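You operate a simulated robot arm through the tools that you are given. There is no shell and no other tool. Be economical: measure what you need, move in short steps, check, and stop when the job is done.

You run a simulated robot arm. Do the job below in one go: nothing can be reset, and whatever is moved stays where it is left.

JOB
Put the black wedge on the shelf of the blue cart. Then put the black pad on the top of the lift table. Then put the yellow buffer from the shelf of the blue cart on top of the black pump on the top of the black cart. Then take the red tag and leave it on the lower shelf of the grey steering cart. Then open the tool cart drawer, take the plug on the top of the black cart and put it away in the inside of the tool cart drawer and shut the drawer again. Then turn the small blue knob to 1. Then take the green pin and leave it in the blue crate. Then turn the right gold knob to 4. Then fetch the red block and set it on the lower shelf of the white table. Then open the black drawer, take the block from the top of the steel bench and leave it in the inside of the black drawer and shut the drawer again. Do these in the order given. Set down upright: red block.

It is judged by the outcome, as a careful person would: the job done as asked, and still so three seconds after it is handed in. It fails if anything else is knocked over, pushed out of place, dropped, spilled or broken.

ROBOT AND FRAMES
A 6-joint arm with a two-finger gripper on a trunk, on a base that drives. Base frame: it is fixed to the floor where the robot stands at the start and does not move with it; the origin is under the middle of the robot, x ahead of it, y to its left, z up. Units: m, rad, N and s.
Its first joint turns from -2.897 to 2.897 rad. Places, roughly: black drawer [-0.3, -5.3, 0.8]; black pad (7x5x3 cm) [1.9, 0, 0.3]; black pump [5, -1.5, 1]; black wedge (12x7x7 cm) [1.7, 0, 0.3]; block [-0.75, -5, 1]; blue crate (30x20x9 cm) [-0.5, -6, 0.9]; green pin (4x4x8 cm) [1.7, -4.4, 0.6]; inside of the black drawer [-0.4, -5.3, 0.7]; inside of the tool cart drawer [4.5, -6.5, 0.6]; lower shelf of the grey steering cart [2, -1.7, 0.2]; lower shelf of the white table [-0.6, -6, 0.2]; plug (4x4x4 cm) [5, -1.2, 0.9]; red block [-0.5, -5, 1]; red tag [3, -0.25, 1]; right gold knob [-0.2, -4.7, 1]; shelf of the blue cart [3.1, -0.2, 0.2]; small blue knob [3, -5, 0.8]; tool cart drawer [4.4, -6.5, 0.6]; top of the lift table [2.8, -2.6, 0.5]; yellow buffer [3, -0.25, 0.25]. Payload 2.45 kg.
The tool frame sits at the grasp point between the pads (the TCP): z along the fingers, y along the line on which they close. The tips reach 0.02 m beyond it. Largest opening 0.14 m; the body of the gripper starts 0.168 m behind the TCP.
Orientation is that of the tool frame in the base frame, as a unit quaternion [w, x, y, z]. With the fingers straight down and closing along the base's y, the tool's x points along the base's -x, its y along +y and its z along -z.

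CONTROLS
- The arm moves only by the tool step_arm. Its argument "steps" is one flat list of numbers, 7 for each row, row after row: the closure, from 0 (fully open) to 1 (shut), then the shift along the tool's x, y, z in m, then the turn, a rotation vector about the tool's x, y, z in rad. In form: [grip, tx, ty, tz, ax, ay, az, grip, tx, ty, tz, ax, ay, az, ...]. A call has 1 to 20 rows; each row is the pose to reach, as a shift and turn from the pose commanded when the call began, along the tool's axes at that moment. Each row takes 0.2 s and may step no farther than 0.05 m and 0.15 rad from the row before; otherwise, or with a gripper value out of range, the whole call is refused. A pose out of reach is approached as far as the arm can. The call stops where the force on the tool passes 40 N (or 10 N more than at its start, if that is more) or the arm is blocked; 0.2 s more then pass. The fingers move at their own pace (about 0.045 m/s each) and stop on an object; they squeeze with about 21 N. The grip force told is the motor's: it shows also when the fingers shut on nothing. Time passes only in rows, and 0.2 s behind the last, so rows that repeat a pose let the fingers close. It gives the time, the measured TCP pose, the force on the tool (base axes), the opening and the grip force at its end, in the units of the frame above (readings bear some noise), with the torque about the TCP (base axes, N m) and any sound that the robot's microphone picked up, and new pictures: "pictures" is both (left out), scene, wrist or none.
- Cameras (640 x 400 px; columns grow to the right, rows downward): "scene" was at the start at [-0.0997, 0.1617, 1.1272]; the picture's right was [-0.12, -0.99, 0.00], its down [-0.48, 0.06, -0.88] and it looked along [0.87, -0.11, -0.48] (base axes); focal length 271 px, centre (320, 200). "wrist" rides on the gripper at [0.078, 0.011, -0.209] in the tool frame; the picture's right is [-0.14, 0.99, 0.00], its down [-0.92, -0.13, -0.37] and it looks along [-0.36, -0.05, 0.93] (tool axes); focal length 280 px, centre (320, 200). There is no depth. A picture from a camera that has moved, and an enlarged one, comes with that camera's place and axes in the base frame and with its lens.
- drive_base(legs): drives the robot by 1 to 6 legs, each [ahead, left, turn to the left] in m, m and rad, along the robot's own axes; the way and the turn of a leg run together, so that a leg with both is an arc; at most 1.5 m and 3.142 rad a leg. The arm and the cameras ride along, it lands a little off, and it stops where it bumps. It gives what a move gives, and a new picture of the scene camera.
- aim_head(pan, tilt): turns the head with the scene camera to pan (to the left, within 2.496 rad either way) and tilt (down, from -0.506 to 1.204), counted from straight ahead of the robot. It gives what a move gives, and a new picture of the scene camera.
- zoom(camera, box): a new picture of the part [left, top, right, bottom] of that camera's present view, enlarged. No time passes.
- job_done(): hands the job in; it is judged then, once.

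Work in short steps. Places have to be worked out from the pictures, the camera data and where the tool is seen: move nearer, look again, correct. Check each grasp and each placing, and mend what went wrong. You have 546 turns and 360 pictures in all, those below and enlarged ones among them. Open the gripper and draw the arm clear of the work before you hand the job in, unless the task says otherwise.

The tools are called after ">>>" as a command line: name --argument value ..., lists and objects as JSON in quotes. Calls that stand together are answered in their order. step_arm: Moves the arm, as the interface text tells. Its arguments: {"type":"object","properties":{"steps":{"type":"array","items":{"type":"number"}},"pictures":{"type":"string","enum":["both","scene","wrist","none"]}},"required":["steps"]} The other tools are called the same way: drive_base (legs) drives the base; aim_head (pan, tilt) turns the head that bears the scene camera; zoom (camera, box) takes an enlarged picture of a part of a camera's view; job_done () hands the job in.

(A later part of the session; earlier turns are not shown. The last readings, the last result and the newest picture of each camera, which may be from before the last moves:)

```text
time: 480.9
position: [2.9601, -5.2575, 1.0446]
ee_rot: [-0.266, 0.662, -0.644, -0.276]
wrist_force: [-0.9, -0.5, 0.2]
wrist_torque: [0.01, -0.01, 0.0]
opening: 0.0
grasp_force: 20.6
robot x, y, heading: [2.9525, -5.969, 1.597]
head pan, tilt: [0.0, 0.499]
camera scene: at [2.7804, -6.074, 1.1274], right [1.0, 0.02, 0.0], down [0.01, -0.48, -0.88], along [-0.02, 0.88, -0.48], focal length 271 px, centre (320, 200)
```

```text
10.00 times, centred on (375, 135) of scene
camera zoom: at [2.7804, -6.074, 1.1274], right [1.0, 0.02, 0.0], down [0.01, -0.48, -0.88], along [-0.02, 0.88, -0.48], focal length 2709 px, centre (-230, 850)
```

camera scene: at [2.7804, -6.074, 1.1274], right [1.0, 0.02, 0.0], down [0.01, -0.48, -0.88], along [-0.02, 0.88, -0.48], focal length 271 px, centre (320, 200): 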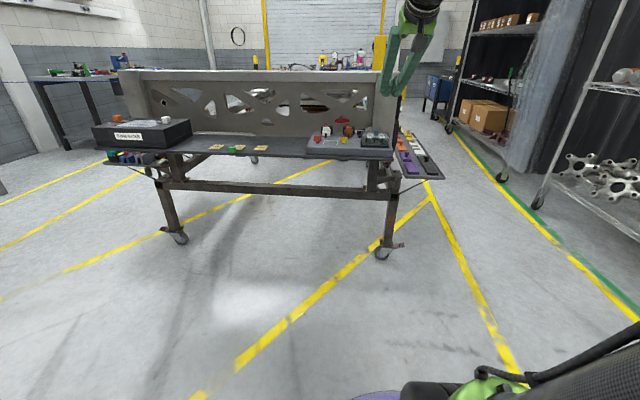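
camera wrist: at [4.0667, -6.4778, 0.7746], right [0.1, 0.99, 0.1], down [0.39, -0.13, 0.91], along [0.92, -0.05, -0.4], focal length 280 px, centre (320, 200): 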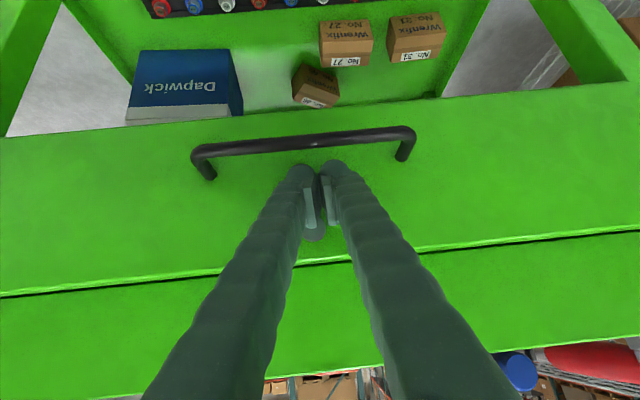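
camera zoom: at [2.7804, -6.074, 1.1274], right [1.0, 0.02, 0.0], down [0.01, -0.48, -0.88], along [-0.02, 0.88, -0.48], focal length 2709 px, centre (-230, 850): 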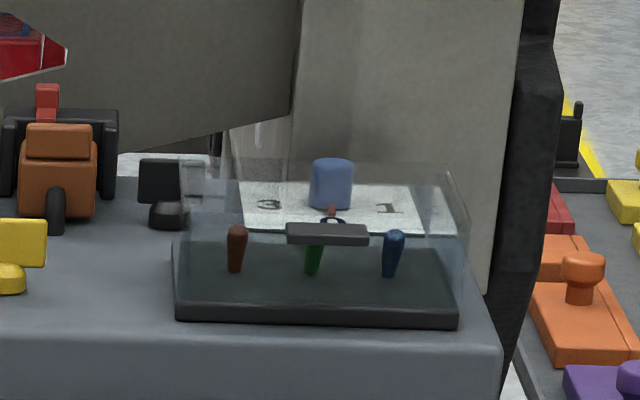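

Knob: ≈(2.98, −4.995), z 0.835–0.853, pointer now at 0 (south); "1" lies east, so I must turn it 90° counter-clockwise seen from above. First I steepen the tool to 20° from vertical and move above it.

>>> step_arm --steps '[0.6, 0, 0, 0, 0, 0.145, 0, 0.6, 0, 0, 0, 0, 0.29, 0, 0.6, 0, 0, 0, 0, 0.436, 0]' --pictures "none"

>>> step_arm --steps '[0.6, -0.045, -0.005, 0.016, 0, 0, 0, 0.6, -0.09, -0.01, 0.032, 0, 0, 0, 0.6, -0.135, -0.015, 0.049, 0, 0, 0, 0.6, -0.18, -0.02, 0.065, 0, 0, 0, 0.6, -0.214, -0.026, 0.085, 0, 0, 0]' --pictures "both"

```text
time: 481.7
position: [2.9585, -5.2595, 1.0436]
ee_rot: [-0.119, 0.706, -0.687, -0.126]
wrist_force: [0.1, -0.5, 0.5]
wrist_torque: [0.09, -0.01, -0.03]
opening: 0.0561
grasp_force: 0.1
robot x, y, heading: [2.9525, -5.97, 1.596]
head pan, tilt: [0.0, 0.499]
```

```text
time: 482.9
position: [2.9778, -5.0294, 1.0386]
ee_rot: [-0.12, 0.705, -0.687, -0.127]
wrist_force: [0.3, -0.2, -0.7]
wrist_torque: [0.08, -0.04, -0.02]
opening: 0.0562
grasp_force: 0.0
robot x, y, heading: [2.956, -5.9682, 1.596]
head pan, tilt: [0.0, 0.499]
camera scene: at [2.7805, -6.0742, 1.1274], right [1.0, 0.02, 0.0], down [0.01, -0.48, -0.88], along [-0.02, 0.88, -0.48], focal length 271 px, centre (320, 200)
camera wrist: at [2.9736, -5.1751, 1.2067], right [-0.99, 0.1, 0.05], down [0.11, 0.74, 0.66], along [0.03, 0.66, -0.75], focal length 280 px, centre (320, 200)
```

scene: 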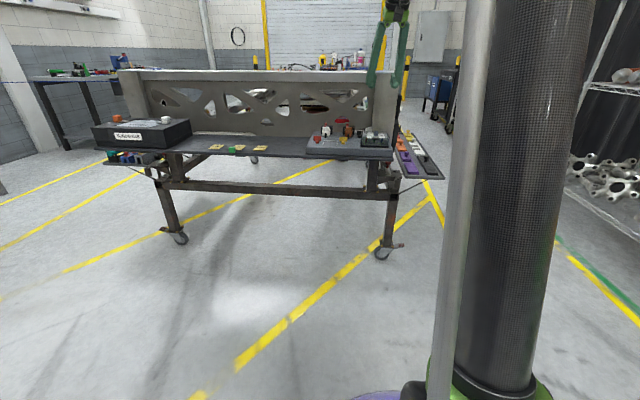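
wrist: 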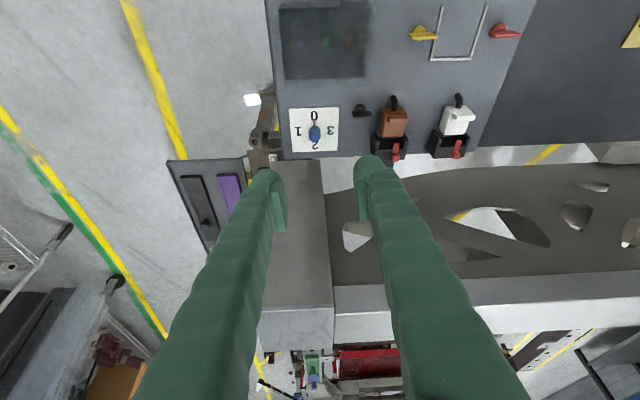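

Plate reads 0 (south), 1 (east), 2 (north), 3 (west). Knob at (2.981, −4.987). I pre-rotate the tool −45° about vertical and go above the knob.

>>> step_arm --steps '[0.6, -0.001, -0.001, 0.016, 0.045, 0, 0.123, 0.6, -0.002, -0.001, 0.033, 0.091, 0, 0.245, 0.6, -0.004, -0.002, 0.05, 0.136, 0, 0.368, 0.6, -0.005, -0.003, 0.066, 0.181, 0, 0.491, 0.6, -0.006, -0.003, 0.082, 0.227, 0, 0.613, 0.6, -0.007, -0.004, 0.0987, 0.272, 0, 0.736]' --pictures "wrist"

```text
time: 484.3
position: [2.9822, -4.9864, 0.9474]
ee_rot: [0.158, -0.39, 0.905, 0.068]
wrist_force: [-0.4, -0.6, -0.2]
wrist_torque: [0.01, 0.03, 0.0]
opening: 0.0558
grasp_force: 0.1
robot x, y, heading: [2.9571, -5.9724, 1.589]
head pan, tilt: [0.0, 0.499]
camera wrist: at [2.8752, -5.0854, 1.1168], right [-0.63, 0.77, 0.05], down [0.6, 0.45, 0.66], along [0.49, 0.44, -0.75], focal length 280 px, centre (320, 200)
```

wrist: 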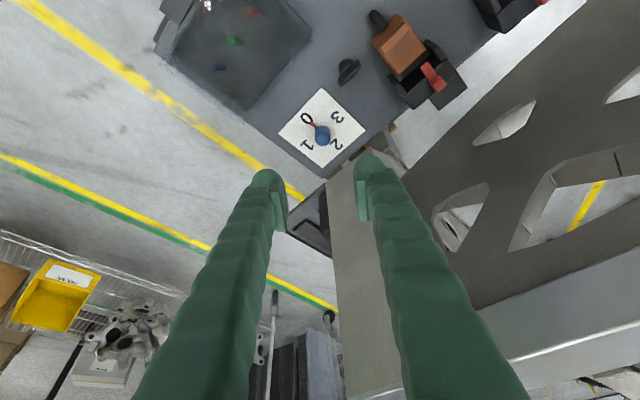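

Aligned over the knob. I lower to grip height.

>>> step_arm --steps '[0.6, 0.01, 0, 0.027, 0, 0, 0, 0.6, 0.02, 0, 0.055, 0, 0, 0, 0.6, 0.026, 0, 0.07, 0, 0, 0, 0.6, 0.0295, 0, 0.079, 0, 0, 0]' --pictures "wrist"

>>> zoom --camera "wrist" --box '[250, 100, 390, 230]'

```text
time: 485.3
position: [2.9801, -4.9868, 0.8627]
ee_rot: [0.158, -0.391, 0.904, 0.068]
wrist_force: [-0.7, 0.3, -0.6]
wrist_torque: [-0.01, -0.03, 0.01]
opening: 0.056
grasp_force: 0.0
robot x, y, heading: [2.9522, -5.9709, 1.594]
head pan, tilt: [0.0, 0.499]
camera wrist: at [2.8741, -5.0852, 1.0315], right [-0.63, 0.77, 0.05], down [0.6, 0.45, 0.66], along [0.49, 0.45, -0.75], focal length 280 px, centre (320, 200)
```

wrist: 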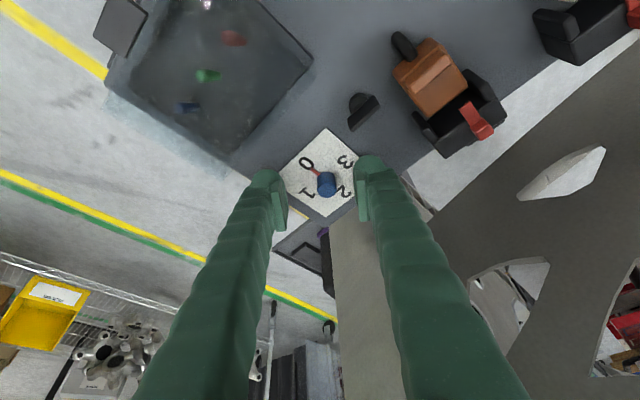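

```text
3.08 times, centred on (320, 165) of wrist
camera zoom: at [2.8741, -5.0852, 1.0315], right [-0.63, 0.77, 0.05], down [0.6, 0.45, 0.66], along [0.49, 0.45, -0.75], focal length 863 px, centre (320, 308)
```

zoom: 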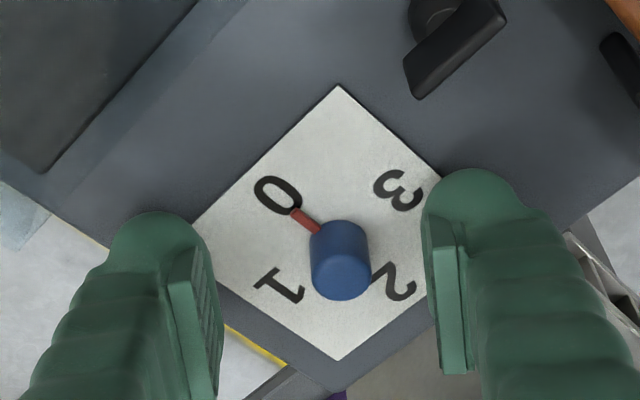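

Knob slightly left of centre; I shift 5 mm and close on it.

>>> step_arm --steps '[0.6, 0, 0.005, 0, 0, 0, 0, 0.8, 0, 0.005, 0, 0, 0, 0, 1, 0, 0.005, 0, 0, 0, 0, 1, 0, 0.005, 0, 0, 0, 0, 1, 0, 0.005, 0, 0, 0, 0]' --pictures "none"

>>> zoom --camera "wrist" --box '[250, 100, 390, 230]'

```text
time: 486.5
position: [2.9761, -4.9852, 0.865]
ee_rot: [0.159, -0.391, 0.904, 0.07]
wrist_force: [-5.5, -0.6, 24.2]
wrist_torque: [0.11, 0.01, 0.01]
opening: 0.0092
grasp_force: 30.9
robot x, y, heading: [2.954, -5.9611, 1.591]
head pan, tilt: [0.0, 0.499]
```

```text
3.08 times, centred on (320, 165) of wrist
camera zoom: at [2.8691, -5.0827, 1.0334], right [-0.63, 0.77, 0.05], down [0.6, 0.45, 0.66], along [0.49, 0.45, -0.75], focal length 863 px, centre (320, 308)
```

zoom: 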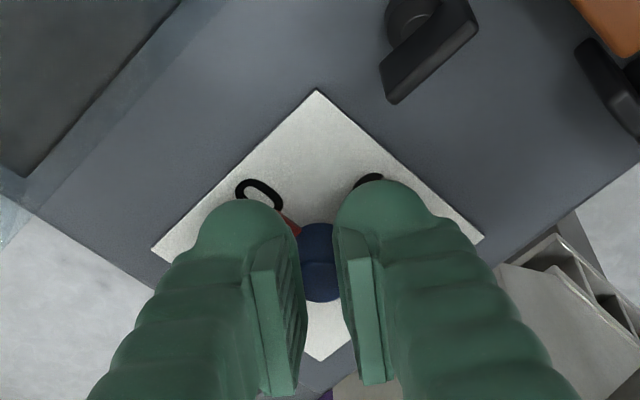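

Gripped. I rotate 90° counter-clockwise about the vertical through the knob, compensating for the tilt.

>>> step_arm --steps '[1, -0.001, -0.0005, -0.0012, -0.045, 0, -0.123, 1, -0.0016, -0.0011, -0.001, -0.091, 0, -0.246, 1, -0.0021, -0.0016, -0.0008, -0.136, 0, -0.368, 1, -0.0026, -0.0022, -0.0006, -0.182, 0, -0.491, 1, -0.0031, -0.0028, -0.0004, -0.227, 0, -0.614, 1, -0.0036, -0.0033, -0.0002, -0.273, 0, -0.737, 1, -0.0041, -0.0039, 0, -0.318, 0, -0.86, 1, -0.0046, -0.0044, 0.0002, -0.363, 0, -0.983, 1, -0.0052, -0.005, 0.0004, -0.409, 0, -1.105, 1, -0.0057, -0.0055, 0.0006, -0.454, 0, -1.228, 1, -0.0062, -0.006, 0.0008, -0.5, 0, -1.351, 1, -0.0067, -0.0066, 0.001, -0.545, 0, -1.474]' --pictures "none"

>>> zoom --camera "wrist" --box '[250, 100, 390, 230]'

```text
time: 486.9
position: [2.9759, -4.9851, 0.8675]
ee_rot: [0.157, -0.417, 0.892, 0.074]
wrist_force: [-1.1, -11.9, 23.2]
wrist_torque: [-0.08, 0.04, -0.05]
opening: 0.0061
grasp_force: 29.4
robot x, y, heading: [2.9533, -5.9668, 1.596]
head pan, tilt: [0.0, 0.499]
stopped in row 1: the force on the tool passed its limit at 55 N (the readings are from after the stop); the commanded pose is now the measured one
```

```text
3.08 times, centred on (320, 165) of wrist
camera zoom: at [2.8751, -5.0902, 1.036], right [-0.68, 0.73, 0.05], down [0.57, 0.49, 0.66], along [0.46, 0.48, -0.75], focal length 863 px, centre (320, 308)
```

zoom: 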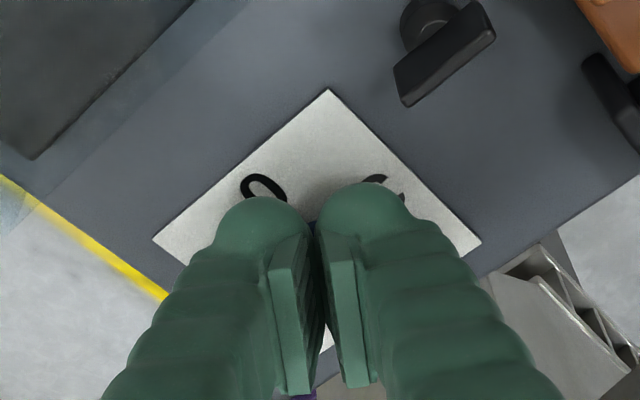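

The fingers are slipping off the top. I open, then lower further to get a deeper grip.

>>> step_arm --steps '[0.6, 0, 0, -0.01, 0, 0, 0, 0.6, 0, 0, -0.02, 0, 0, 0, 0.6, 0, 0, -0.02, 0, 0, 0]' --pictures "none"

>>> zoom --camera "wrist" --box '[250, 90, 390, 220]'

>>> zoom --camera "scene" --box '[350, 110, 400, 155]'

```text
time: 487.7
position: [2.9721, -4.9899, 0.8858]
ee_rot: [0.156, -0.417, 0.892, 0.074]
wrist_force: [-0.3, 0.9, 0.1]
wrist_torque: [-0.04, -0.01, -0.01]
opening: 0.0559
grasp_force: 0.0
robot x, y, heading: [2.9484, -5.9681, 1.592]
head pan, tilt: [0.0, 0.499]
```

```text
3.08 times, centred on (320, 155) of wrist
camera zoom: at [2.8714, -5.0935, 1.0528], right [-0.68, 0.73, 0.05], down [0.57, 0.49, 0.66], along [0.46, 0.48, -0.75], focal length 863 px, centre (320, 338)
```

zoom: 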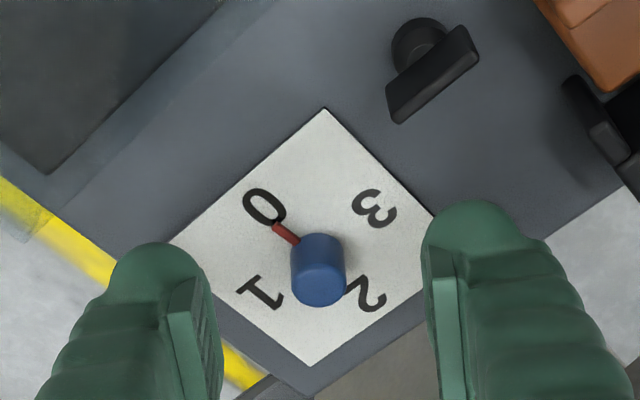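

```text
8.89 times, centred on (375, 132) of scene
camera zoom: at [2.7804, -6.0739, 1.1275], right [1.0, 0.02, 0.0], down [0.01, -0.48, -0.88], along [-0.02, 0.88, -0.48], focal length 2408 px, centre (-169, 800)
```

zoom: 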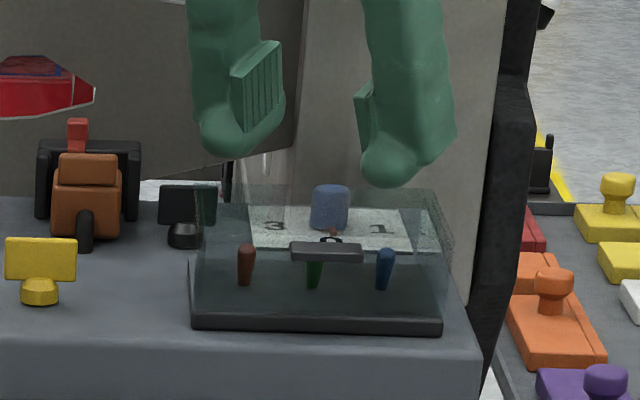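

The knob tops out at z≈0.850 and only the rounded tips touched it. I go down until just touching the plate, then back 1 mm, and grip again.

>>> step_arm --steps '[0.6, 0.002, 0.003, 0.018, 0, 0, 0, 0.6, 0.0045, 0.003, 0.022, 0, 0, 0, 0.6, 0.006, 0.003, 0.025, 0, 0, 0, 0.6, 0.007, 0.003, 0.028, 0, 0, 0, 0.6, 0.008, 0.003, 0.031, 0, 0, 0, 0.6, 0.009, 0.003, 0.034, 0, 0, 0]' --pictures "none"

>>> zoom --camera "wrist" --box '[250, 100, 390, 230]'

```text
time: 489.0
position: [2.9725, -4.9858, 0.8533]
ee_rot: [0.158, -0.417, 0.892, 0.075]
wrist_force: [-3.1, -2.5, 20.2]
wrist_torque: [-0.65, -0.45, -0.19]
opening: 0.0563
grasp_force: 0.8
robot x, y, heading: [2.9515, -5.9715, 1.593]
head pan, tilt: [0.0, 0.499]
stopped in row 6: the force on the tool passed its limit at 49 N (the readings are from after the stop); the commanded pose is now the measured one
```

```text
3.08 times, centred on (320, 165) of wrist
camera zoom: at [2.8704, -5.0897, 1.0225], right [-0.68, 0.73, 0.05], down [0.57, 0.48, 0.66], along [0.46, 0.48, -0.75], focal length 863 px, centre (320, 308)
```

zoom: 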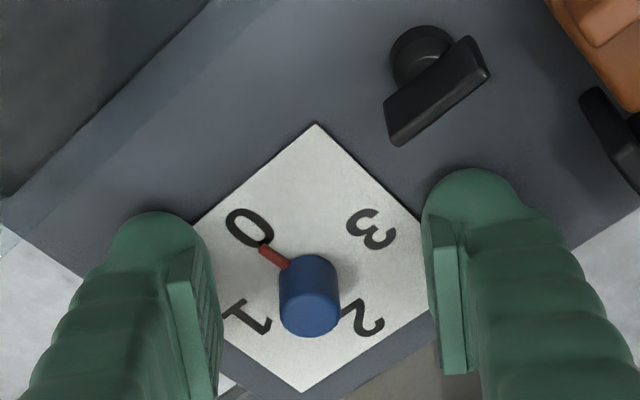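

Plate touched at TCP 0.853. I raise 1.5 mm, move 4 mm toward the knob and close.

>>> step_arm --steps '[0.6, -0.0043, -0.002, 0, 0, 0, 0, 0.8, -0.0043, -0.002, 0, 0, 0, 0, 1, -0.0043, -0.002, 0, 0, 0, 0, 1, -0.0043, -0.002, 0, 0, 0, 0, 1, -0.0043, -0.002, 0, 0, 0, 0, 1, -0.0043, -0.002, 0, 0, 0, 0]' --pictures "none"

>>> zoom --camera "wrist" --box '[250, 100, 390, 230]'

```text
time: 490.4
position: [2.977, -4.9824, 0.855]
ee_rot: [0.158, -0.417, 0.892, 0.074]
wrist_force: [15.3, -1.1, 14.3]
wrist_torque: [0.07, -0.29, -0.05]
opening: 0.0152
grasp_force: 40.8
robot x, y, heading: [2.9548, -5.9657, 1.594]
head pan, tilt: [0.0, 0.499]
```

```text
3.08 times, centred on (320, 165) of wrist
camera zoom: at [2.8771, -5.0873, 1.0234], right [-0.68, 0.73, 0.05], down [0.57, 0.48, 0.66], along [0.46, 0.48, -0.75], focal length 863 px, centre (320, 308)
```

zoom: 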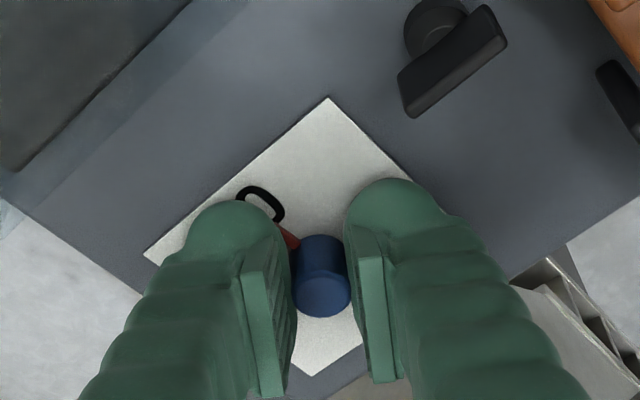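

Good grip now (1.5 cm). I rotate 90° counter-clockwise.

>>> step_arm --steps '[1, -0.0004, -0.0015, 0.0001, -0.045, 0, -0.123, 1, -0.0008, -0.002, 0.0003, -0.091, 0, -0.246, 1, -0.0012, -0.0025, 0.0004, -0.136, 0, -0.368, 1, -0.0016, -0.003, 0.0006, -0.182, 0, -0.491, 1, -0.002, -0.0034, 0.0007, -0.227, 0, -0.614, 1, -0.0024, -0.0038, 0.0008, -0.273, 0, -0.737, 1, -0.0028, -0.0042, 0.001, -0.318, 0, -0.86, 1, -0.0032, -0.0045, 0.0011, -0.363, 0, -0.983, 1, -0.0036, -0.0047, 0.0013, -0.409, 0, -1.105, 1, -0.004, -0.0048, 0.0014, -0.454, 0, -1.228, 1, -0.0044, -0.0049, 0.0016, -0.5, 0, -1.351, 1, -0.0047, -0.005, 0.0017, -0.545, 0, -1.474]' --pictures "none"

>>> zoom --camera "wrist" --box '[250, 100, 390, 230]'

```text
time: 492.9
position: [2.9863, -4.9819, 0.8559]
ee_rot: [-0.065, 0.913, -0.367, -0.165]
wrist_force: [3.7, -3.5, 11.9]
wrist_torque: [-0.28, -0.25, 0.01]
opening: 0.0151
grasp_force: 41.3
robot x, y, heading: [2.9543, -5.9669, 1.591]
head pan, tilt: [0.0, 0.499]
stopped in row 12: the force on the tool passed its limit at 42 N (the readings are from after the stop); the commanded pose is now the measured one
```

```text
3.08 times, centred on (320, 165) of wrist
camera zoom: at [3.0839, -5.0901, 1.0229], right [-0.78, -0.62, 0.05], down [-0.44, 0.6, 0.67], along [-0.45, 0.5, -0.74], focal length 863 px, centre (320, 308)
```

zoom: 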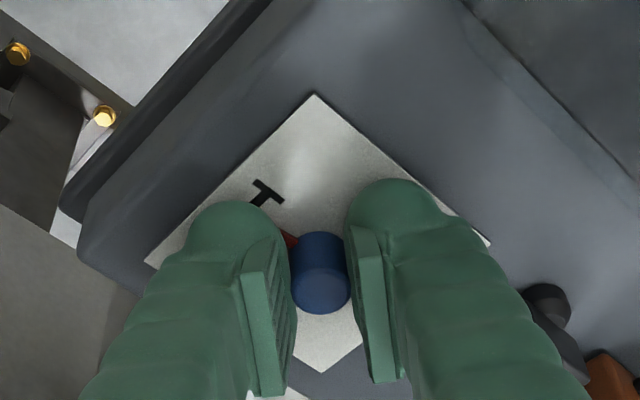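

Rotated ≈86°; the pointer tracks toward 1. I release, lift and inspect.

>>> step_arm --steps '[0.8, 0, 0, 0, 0, 0, 0, 0.6, 0, 0, 0, 0, 0, 0, 0.5, 0, 0, 0, 0, 0, 0, 0.5, -0.01, 0, -0.03, 0, 0, 0, 0.5, -0.02, 0, -0.06, 0, 0, 0]' --pictures "none"

>>> zoom --camera "wrist" --box '[250, 70, 390, 200]'

```text
time: 494.1
position: [2.9882, -4.9812, 0.9171]
ee_rot: [-0.065, 0.913, -0.367, -0.165]
wrist_force: [-0.8, 0.6, 0.4]
wrist_torque: [0.03, -0.03, 0.01]
opening: 0.0699
grasp_force: 0.1
robot x, y, heading: [2.9543, -5.968, 1.594]
head pan, tilt: [0.0, 0.499]
```

```text
3.08 times, centred on (320, 135) of wrist
camera zoom: at [3.0862, -5.0903, 1.0848], right [-0.78, -0.62, 0.05], down [-0.44, 0.6, 0.67], along [-0.45, 0.5, -0.74], focal length 863 px, centre (320, 400)
```

zoom: 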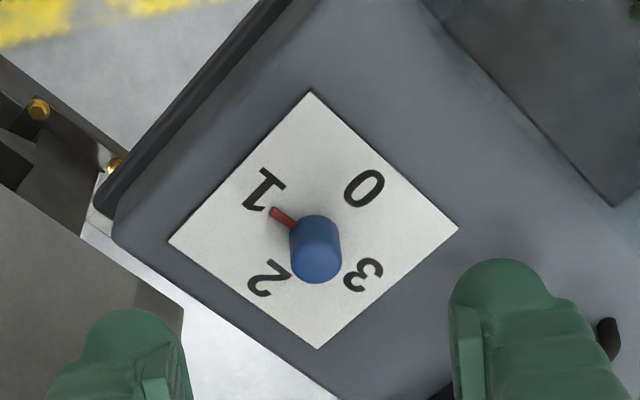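

The pointer now lies on 1 (east). I restore the tool heading, raise, and retract.

>>> step_arm --steps '[0.5, -0.007, 0, -0.03, 0.045, 0, 0.123, 0.5, -0.015, 0, -0.06, 0.091, 0, 0.245, 0.5, -0.022, 0, -0.09, 0.136, 0, 0.368, 0.5, -0.03, 0, -0.12, 0.181, 0, 0.491, 0.5, -0.03, 0, -0.15, 0.227, 0, 0.613, 0.5, -0.02, 0.01, -0.18, 0.272, 0, 0.736]' --pictures "none"

>>> drive_base --legs '[[-0.4, 0, 0]]'

>>> aim_head --pan 0.6 --tilt 0.4

```text
time: 495.5
position: [3.0116, -5.0203, 1.0937]
ee_rot: [-0.122, 0.702, -0.69, -0.127]
wrist_force: [0.6, -0.2, -0.9]
wrist_torque: [-0.02, -0.01, 0.01]
opening: 0.07
grasp_force: 0.1
robot x, y, heading: [2.9531, -5.9679, 1.597]
head pan, tilt: [0.0, 0.499]
```

```text
time: 498.0
position: [3.0195, -5.4231, 1.0934]
ee_rot: [-0.121, 0.703, -0.689, -0.127]
wrist_force: [-0.4, 0.5, 0.5]
wrist_torque: [-0.04, 0.04, 0.0]
opening: 0.0702
grasp_force: 0.0
robot x, y, heading: [2.9605, -6.3728, 1.596]
head pan, tilt: [0.0, 0.499]
camera scene: at [2.7896, -6.4755, 1.1275], right [1.0, 0.02, 0.0], down [0.01, -0.48, -0.88], along [-0.02, 0.88, -0.48], focal length 271 px, centre (320, 200)
```

scene: 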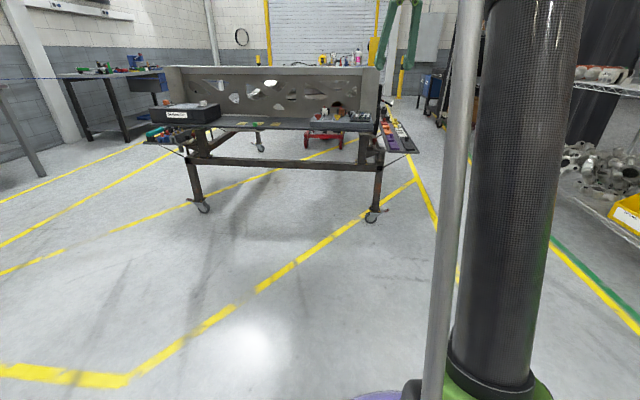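

```text
time: 499.0
position: [3.0202, -5.4218, 1.0929]
ee_rot: [-0.122, 0.703, -0.69, -0.126]
wrist_force: [-0.1, -0.8, 0.5]
wrist_torque: [0.03, -0.02, -0.01]
opening: 0.07
grasp_force: 0.1
robot x, y, heading: [2.9607, -6.3693, 1.594]
head pan, tilt: [0.6, 0.4]
camera scene: at [2.7376, -6.4912, 1.1366], right [0.81, 0.58, 0.0], down [0.23, -0.32, -0.92], along [-0.54, 0.75, -0.39], focal length 271 px, centre (320, 200)
```

scene: 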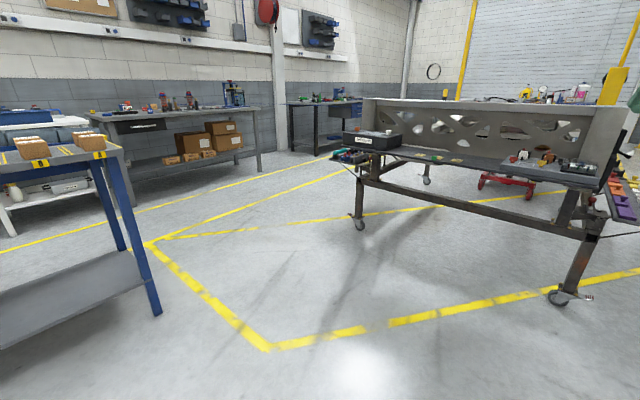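

Tray with the green pin is on the frame's west end. I retract the arm and drive around to its west side.

>>> step_arm --steps '[0.5, 0.045, 0, -0.015, 0, 0, 0, 0.5, 0.09, 0, -0.03, 0, 0, 0, 0.5, 0.135, 0, -0.048, 0, 0, 0, 0.5, 0.18, 0, -0.064, 0, 0, 0, 0.5, 0.225, 0, -0.08, 0, 0, 0, 0.5, 0.263, 0, -0.097, 0, 0, 0]' --pictures "none"

>>> drive_base --legs '[[0, 0, 1.548], [0, -0.8, 0], [1.1, 0, 0], [1.05, 0, 0], [0, 0, -3.14], [0, 0.95, 0]]'

>>> aim_head --pan 0.1 --tilt 0.45

```text
time: 500.4
position: [3.0278, -5.7024, 1.0935]
ee_rot: [-0.122, 0.704, -0.688, -0.127]
wrist_force: [0.5, -0.4, -0.7]
wrist_torque: [-0.07, 0.03, 0.04]
opening: 0.0701
grasp_force: 0.1
robot x, y, heading: [2.9643, -6.3722, 1.594]
head pan, tilt: [0.6, 0.4]
```

```text
time: 530.6
position: [1.4574, -4.6462, 1.0948]
ee_rot: [0.175, -0.01, 0.985, 0.003]
wrist_force: [0.7, -0.2, 0.1]
wrist_torque: [-0.03, -0.01, -0.02]
opening: 0.0699
grasp_force: 0.0
robot x, y, heading: [0.7861, -4.5806, 0.023]
head pan, tilt: [0.6, 0.4]
camera scene: at [0.6707, -4.3574, 1.1366], right [0.58, -0.81, 0.0], down [-0.32, -0.23, -0.92], along [0.75, 0.54, -0.39], focal length 271 px, centre (320, 200)
```

scene: 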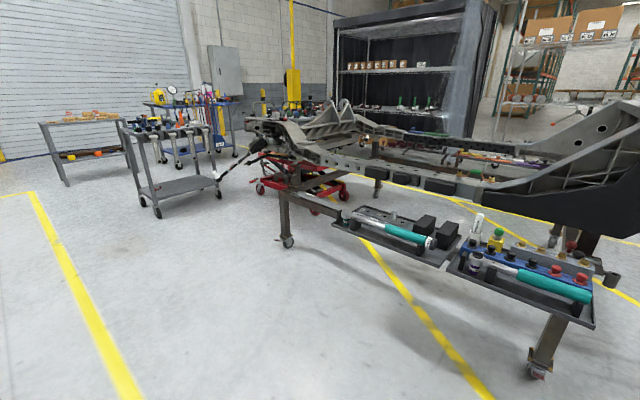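

```text
time: 531.6
position: [1.4561, -4.6468, 1.0939]
ee_rot: [0.176, -0.01, 0.984, 0.003]
wrist_force: [0.2, 0.1, -0.3]
wrist_torque: [0.0, 0.02, -0.02]
opening: 0.0699
grasp_force: 0.0
robot x, y, heading: [0.7923, -4.5798, 0.023]
head pan, tilt: [0.099, 0.45]
camera scene: at [0.6866, -4.4002, 1.1319], right [0.12, -0.99, 0.0], down [-0.43, -0.05, -0.9], along [0.89, 0.11, -0.44], focal length 271 px, centre (320, 200)
```

scene: 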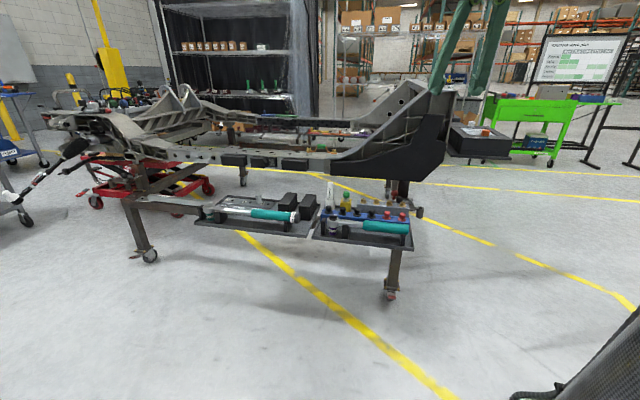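

>>> zoom --camera "scene" --box '[180, 160, 440, 260]'

>>> zoom --camera "wrist" --box '[0, 0, 640, 400]'

```text
2.46 times, centred on (310, 210) of scene
camera zoom: at [0.6866, -4.4002, 1.1319], right [0.12, -0.99, 0.0], down [-0.43, -0.05, -0.9], along [0.89, 0.11, -0.44], focal length 667 px, centre (345, 175)
```

zoom: 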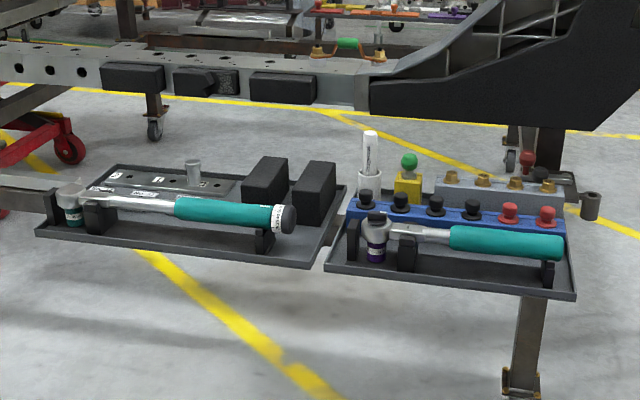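

```text
1.00 times, centred on (320, 200) of wrist (not enlarged: the box is as wide or as high as the picture)
camera zoom: at [1.311, -4.6393, 1.2617], right [0.11, 0.99, 0.05], down [0.74, -0.12, 0.66], along [0.67, -0.03, -0.75], focal length 280 px, centre (320, 200)
```

zoom: 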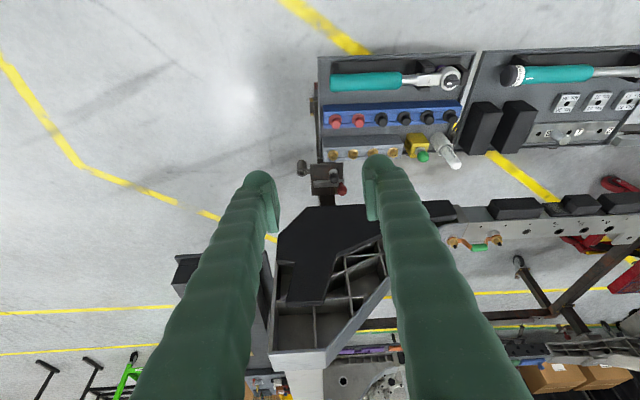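

The green-topped pin stands at ≈(1.738, −4.383), z 0.565–0.645. I square the tool to vertical and shift the base in line.

>>> step_arm --steps '[0.6, 0, 0, 0, 0, 0.12, 0, 0.6, 0, 0, 0, 0, 0.24, 0, 0.6, 0, 0, 0, 0, 0.352, 0]' --pictures "none"

>>> drive_base --legs '[[0.06, 0.24, -0.02]]'

>>> zoom --camera "wrist" --box '[0, 0, 640, 400]'

```text
time: 532.4
position: [1.4563, -4.6464, 1.0936]
ee_rot: [0.0, -0.01, 1.0, 0.002]
wrist_force: [-0.8, 0.3, -0.3]
wrist_torque: [0.01, -0.07, -0.01]
opening: 0.0561
grasp_force: 0.0
robot x, y, heading: [0.7864, -4.5787, 0.02]
head pan, tilt: [0.099, 0.45]
```

```text
time: 534.2
position: [1.5106, -4.4162, 1.093]
ee_rot: [0.0, -0.002, 1.0, 0.001]
wrist_force: [-0.4, 0.2, -0.4]
wrist_torque: [0.01, 0.0, 0.0]
opening: 0.0558
grasp_force: 0.1
robot x, y, heading: [0.8439, -4.3424, 0.0]
head pan, tilt: [0.099, 0.45]
camera scene: at [0.7454, -4.1574, 1.1319], right [0.1, -0.99, 0.0], down [-0.43, -0.05, -0.9], along [0.9, 0.09, -0.44], focal length 271 px, centre (320, 200)
```

scene: 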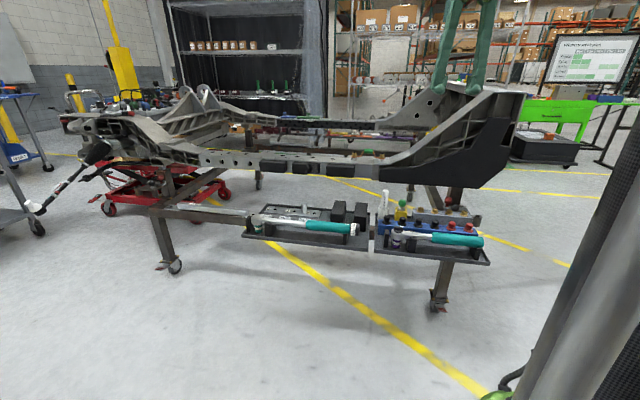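

```text
1.00 times, centred on (320, 200) of wrist (not enlarged: the box is as wide or as high as the picture)
camera zoom: at [1.4332, -4.4072, 1.3014], right [0.13, 0.99, 0.0], down [0.92, -0.13, 0.37], along [0.37, -0.05, -0.93], focal length 280 px, centre (320, 200)
```

zoom: 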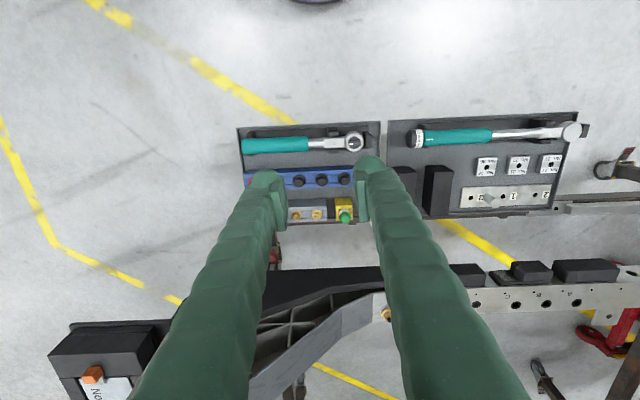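

>>> step_arm --steps '[0.6, -0.047, 0.007, 0, 0, 0, 0, 0.6, -0.094, 0.013, 0, 0, 0, 0, 0.6, -0.141, 0.02, 0, 0, 0, 0, 0.6, -0.188, 0.027, 0, 0, 0, 0, 0.6, -0.235, 0.033, 0, 0, 0, 0, 0.6, -0.235, 0.033, 0.05, 0, 0, 0, 0.6, -0.235, 0.033, 0.1, 0, 0, 0, 0.6, -0.235, 0.033, 0.15, 0, 0, 0, 0.6, -0.235, 0.033, 0.2, 0, 0, 0, 0.6, -0.235, 0.033, 0.25, 0, 0, 0, 0.6, -0.235, 0.033, 0.3, 0, 0, 0]' --pictures "both"

```text
time: 536.6
position: [1.7494, -4.382, 0.7924]
ee_rot: [0.0, -0.002, 1.0, 0.002]
wrist_force: [0.0, -0.7, -0.2]
wrist_torque: [0.0, -0.03, -0.02]
opening: 0.0562
grasp_force: 0.1
robot x, y, heading: [0.844, -4.3394, 0.004]
head pan, tilt: [0.099, 0.45]
camera scene: at [0.7455, -4.1574, 1.1319], right [0.1, -0.99, 0.0], down [-0.43, -0.05, -0.9], along [0.9, 0.09, -0.44], focal length 271 px, centre (320, 200)
camera wrist: at [1.6707, -4.3725, 1.0006], right [0.13, 0.99, 0.0], down [0.92, -0.13, 0.37], along [0.37, -0.05, -0.93], focal length 280 px, centre (320, 200)
```

scene: 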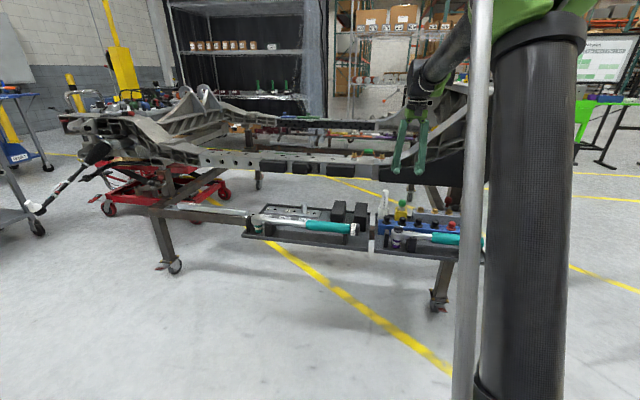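
wrist: 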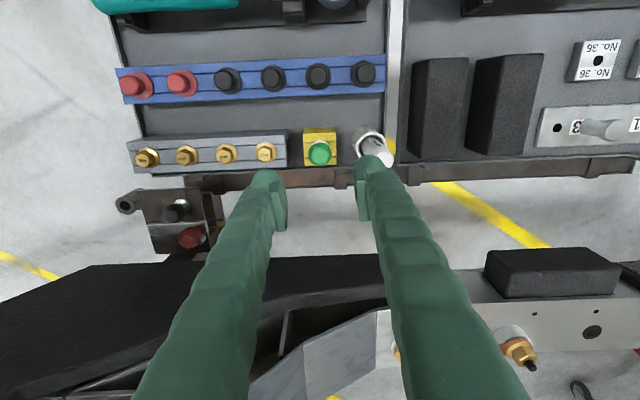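

Centred. I narrow the opening and lower onto the green ball.

>>> step_arm --steps '[0.66, 0, 0, 0.04, 0, 0, 0, 0.66, 0, 0, 0.08, 0, 0, 0, 0.66, 0, 0, 0.12, 0, 0, 0, 0.66, 0, 0, 0.145, 0, 0, 0, 0.66, 0, 0, 0.165, 0, 0, 0]' --pictures "wrist"

```text
time: 537.8
position: [1.7471, -4.3809, 0.6305]
ee_rot: [0.001, -0.002, 1.0, 0.001]
wrist_force: [5.6, -3.2, 39.1]
wrist_torque: [1.85, -0.2, -0.32]
opening: 0.0491
grasp_force: 1.2
robot x, y, heading: [0.842, -4.3384, 0.006]
head pan, tilt: [0.099, 0.45]
camera wrist: at [1.6688, -4.3715, 0.8382], right [0.13, 0.99, 0.0], down [0.92, -0.13, 0.37], along [0.37, -0.05, -0.93], focal length 280 px, centre (320, 200)
```

wrist: 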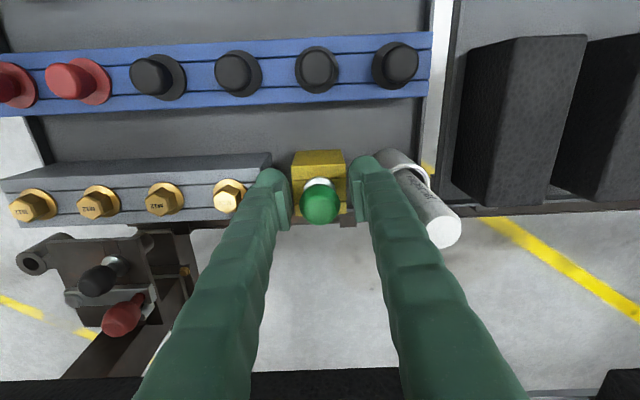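

The right finger is pressing something beside the marker holder. I lift 12 mm (ball centre is ≈0.647), shift slightly south, and close.

>>> step_arm --steps '[0.66, 0, -0.003, -0.012, 0, 0, 0, 0.8, 0, -0.003, -0.012, 0, 0, 0, 1, 0, -0.003, -0.012, 0, 0, 0, 1, 0, -0.003, -0.012, 0, 0, 0]' --pictures "wrist"

```text
time: 538.8
position: [1.7467, -4.3853, 0.6408]
ee_rot: [0.001, -0.002, 1.0, 0.002]
wrist_force: [-0.6, 0.1, -0.1]
wrist_torque: [-0.03, -0.03, 0.01]
opening: 0.0258
grasp_force: 20.8
robot x, y, heading: [0.8421, -4.3405, 0.009]
head pan, tilt: [0.099, 0.45]
camera wrist: at [1.669, -4.374, 0.8492], right [0.13, 0.99, 0.0], down [0.92, -0.13, 0.37], along [0.37, -0.05, -0.93], focal length 280 px, centre (320, 200)
```

wrist: 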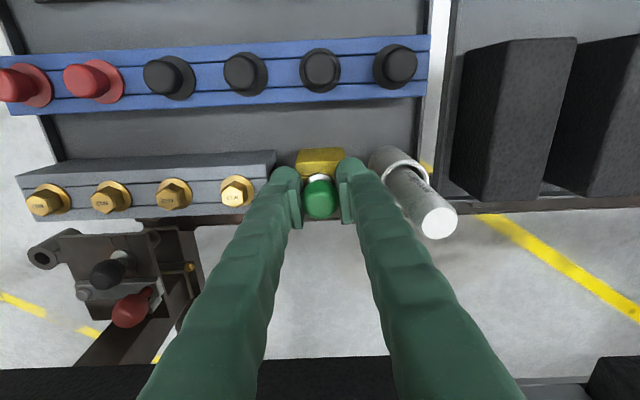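

>>> step_arm --steps '[1, 0, 0, -0.02, 0, 0, 0, 1, 0, 0, -0.05, 0, 0, 0, 1, 0, 0, -0.09, 0, 0, 0, 1, 0, 0, -0.13, 0, 0, 0]' --pictures "both"

>>> zoom --camera "scene" --box '[360, 140, 480, 250]'

```text
time: 539.8
position: [1.7474, -4.3833, 0.7708]
ee_rot: [0.001, -0.002, 1.0, 0.002]
wrist_force: [0.1, 0.0, -0.9]
wrist_torque: [0.0, 0.03, -0.01]
opening: 0.026
grasp_force: 21.5
robot x, y, heading: [0.8461, -4.339, 0.005]
head pan, tilt: [0.099, 0.45]
camera scene: at [0.7457, -4.1574, 1.1319], right [0.1, -0.99, 0.0], down [-0.43, -0.05, -0.9], along [0.9, 0.09, -0.44], focal length 271 px, centre (320, 200)
camera wrist: at [1.669, -4.3743, 0.9801], right [0.13, 0.99, 0.0], down [0.92, -0.13, 0.37], along [0.37, -0.05, -0.93], focal length 280 px, centre (320, 200)
```

scene: 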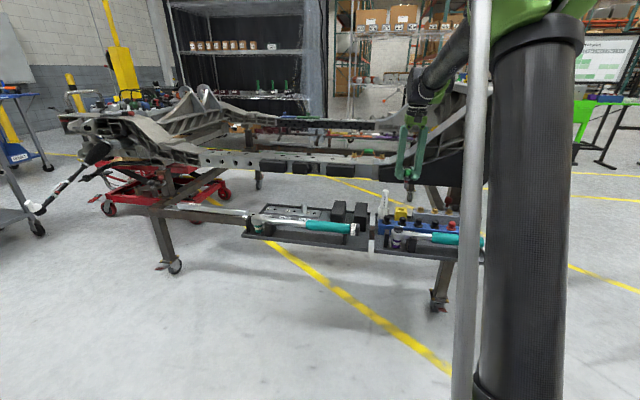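
wrist: 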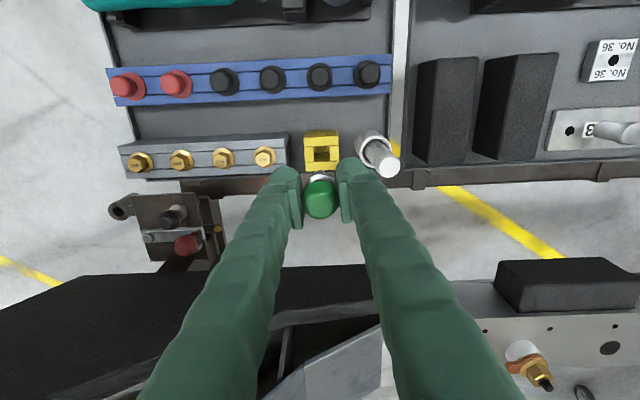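

```text
3.64 times, centred on (420, 195) of scene
camera zoom: at [0.7457, -4.1574, 1.1319], right [0.1, -0.99, 0.0], down [-0.43, -0.05, -0.9], along [0.9, 0.09, -0.44], focal length 985 px, centre (-44, 218)
```

zoom: 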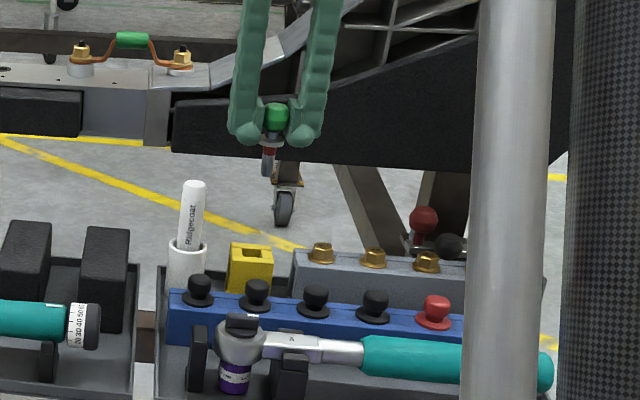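

Green pin is out of its holder. I raise and retract, then turn toward the white table with the blue crate (−0.5, −6).

>>> step_arm --steps '[1, 0, 0, -0.045, 0, 0, 0, 1, 0, 0, -0.09, 0, 0, 0, 1, 0, 0, -0.135, 0, 0, 0, 1, 0, 0, -0.18, 0, 0, 0, 1, 0, 0, -0.225, 0, 0, 0, 1, 0.03, 0, -0.26, 0, 0, 0, 1, 0.07, 0, -0.29, 0, 0, 0, 1, 0.11, 0, -0.31, 0, 0, 0, 1, 0.155, 0, -0.33, 0, 0, 0, 1, 0.2, 0, -0.33, 0, 0, 0, 1, 0.235, 0, -0.33, 0, 0, 0]' --pictures "none"

>>> aim_head --pan -2.2 --tilt 0.4

```text
time: 542.2
position: [1.5107, -4.3886, 1.0995]
ee_rot: [0.001, -0.002, 1.0, 0.001]
wrist_force: [1.2, -0.3, -0.6]
wrist_torque: [0.01, 0.06, 0.0]
opening: 0.026
grasp_force: 21.1
robot x, y, heading: [0.8458, -4.339, 0.002]
head pan, tilt: [0.099, 0.45]
```

```text
time: 544.3
position: [1.5113, -4.389, 1.101]
ee_rot: [0.0, -0.001, 1.0, 0.001]
wrist_force: [0.2, -0.1, 0.3]
wrist_torque: [0.0, 0.05, -0.03]
opening: 0.0262
grasp_force: 20.9
robot x, y, heading: [0.8448, -4.3394, 0.004]
head pan, tilt: [-2.201, 0.4]
camera scene: at [0.5999, -4.2422, 1.1366], right [-0.81, 0.58, 0.0], down [0.23, 0.32, -0.92], along [-0.54, -0.75, -0.39], focal length 271 px, centre (320, 200)
```

scene: 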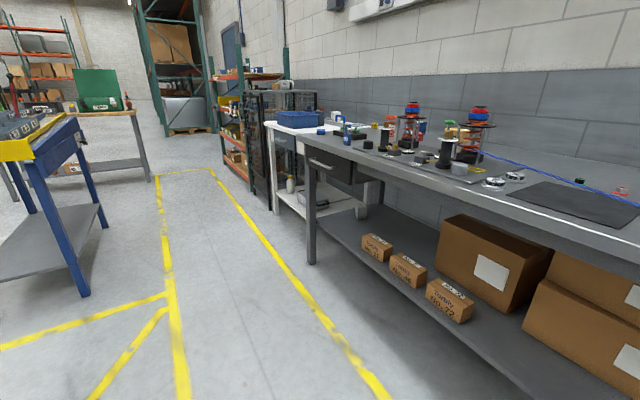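

Crate is on the white table past the steel bench. I turn to face west and move south along the bench front.

>>> drive_base --legs '[[0, 0, 3.135], [0.34, 0, 0], [0, 1.3, 0], [0, 0.42, 0]]'

>>> aim_head --pan 0.1 --tilt 0.45

>>> zoom --camera "wrist" --box '[0, 0, 640, 400]'

```text
time: 562.0
position: [-0.1228, -5.9866, 1.1016]
ee_rot: [0.001, 1.0, 0.009, -0.002]
wrist_force: [-0.1, -0.2, -0.7]
wrist_torque: [0.02, 0.0, -0.02]
opening: 0.0256
grasp_force: 21.2
robot x, y, heading: [0.5432, -6.0273, -3.123]
head pan, tilt: [-2.201, 0.4]
camera scene: at [0.7895, -6.1243, 1.1366], right [0.82, -0.57, 0.0], down [-0.22, -0.32, -0.92], along [0.53, 0.76, -0.39], focal length 271 px, centre (320, 200)
```

scene: 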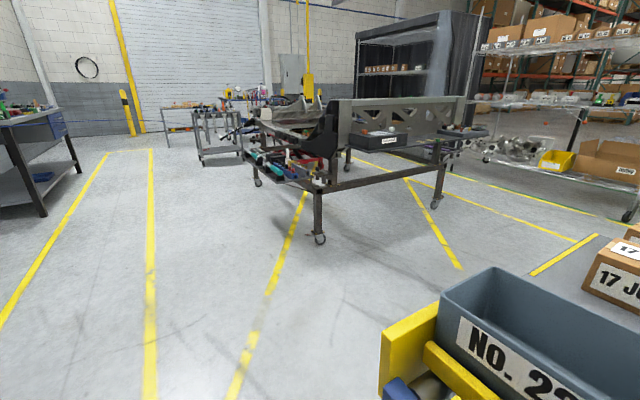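

```text
time: 564.1
position: [-0.1243, -5.9866, 1.101]
ee_rot: [0.002, 1.0, 0.01, -0.001]
wrist_force: [-0.5, -0.1, -0.4]
wrist_torque: [0.0, 0.01, -0.02]
opening: 0.0252
grasp_force: 21.5
robot x, y, heading: [0.5417, -6.0316, -3.122]
head pan, tilt: [0.099, 0.45]
camera scene: at [0.6451, -6.2111, 1.1319], right [-0.12, 0.99, 0.0], down [0.43, 0.05, -0.9], along [-0.89, -0.11, -0.44], focal length 271 px, centre (320, 200)
```

scene: 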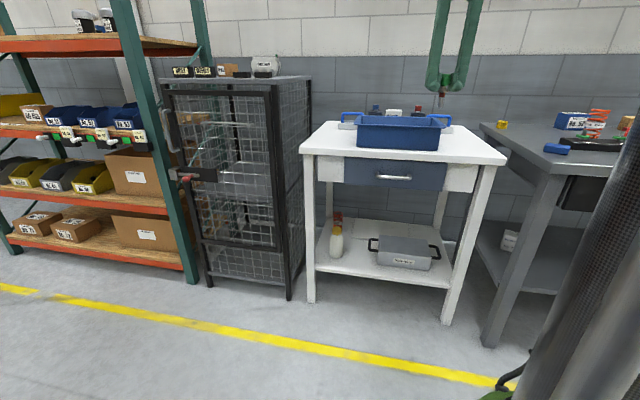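

```text
1.00 times, centred on (320, 200) of wrist (not enlarged: the box is as wide or as high as the picture)
camera zoom: at [-0.0447, -5.9956, 1.309], right [-0.12, -0.99, 0.0], down [-0.92, 0.11, 0.37], along [-0.37, 0.04, -0.93], focal length 280 px, centre (320, 200)
```

zoom: 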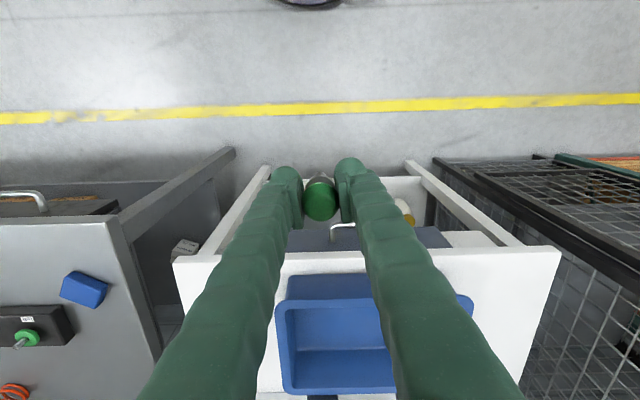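

Crate centre ≈(−0.50, −6.03). I drive a little closer and move the pin over it.

>>> drive_base --legs '[[0.17, 0, -0.02]]'

>>> step_arm --steps '[1, -0.045, 0.01, 0, 0, 0, 0, 1, -0.09, 0.02, 0, 0, 0, 0, 1, -0.135, 0.03, 0, 0, 0, 0, 1, -0.18, 0.04, 0, 0, 0, 0, 1, -0.205, 0.043, 0, 0, 0, 0]' --pictures "both"

```text
time: 565.6
position: [-0.2975, -5.9776, 1.1021]
ee_rot: [0.002, 1.0, 0.001, -0.001]
wrist_force: [0.3, 0.2, -1.0]
wrist_torque: [-0.01, -0.02, -0.04]
opening: 0.0252
grasp_force: 21.1
robot x, y, heading: [0.3668, -6.0309, -3.135]
head pan, tilt: [0.099, 0.45]
camera scene: at [0.468, -6.2149, 1.1319], right [-0.1, 0.99, 0.0], down [0.43, 0.04, -0.9], along [-0.9, -0.09, -0.44], focal length 271 px, centre (320, 200)
```

scene: 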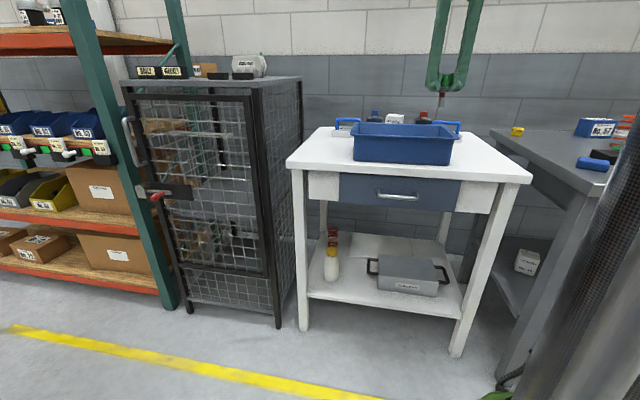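

```text
time: 566.8
position: [-0.5027, -6.021, 1.1014]
ee_rot: [0.002, 1.0, 0.0, -0.001]
wrist_force: [0.1, 1.8, 0.6]
wrist_torque: [-0.02, 0.04, 0.03]
opening: 0.0253
grasp_force: 21.1
robot x, y, heading: [0.3703, -6.0268, -3.132]
head pan, tilt: [0.099, 0.45]
camera scene: at [0.4684, -6.2149, 1.1319], right [-0.1, 0.99, 0.0], down [0.43, 0.04, -0.9], along [-0.9, -0.09, -0.44], focal length 271 px, centre (320, 200)
camera wrist: at [-0.4251, -6.0321, 1.3091], right [-0.14, -0.99, 0.0], down [-0.92, 0.13, 0.37], along [-0.37, 0.05, -0.93], focal length 280 px, centre (320, 200)
```

scene: 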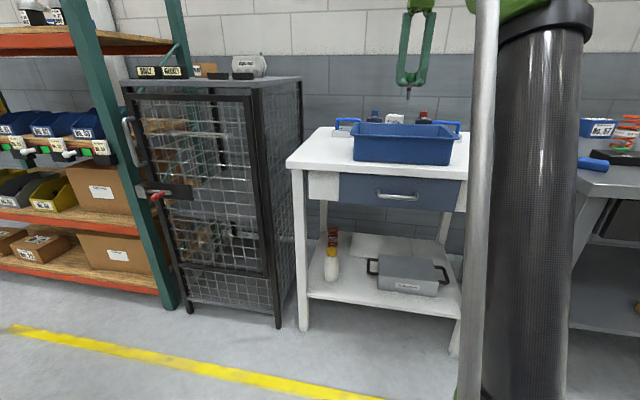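
wrist: 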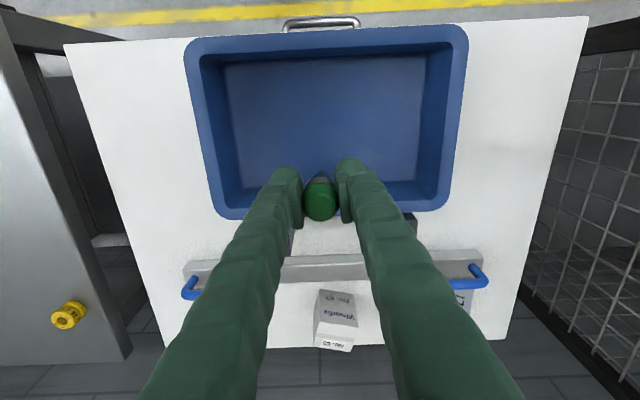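

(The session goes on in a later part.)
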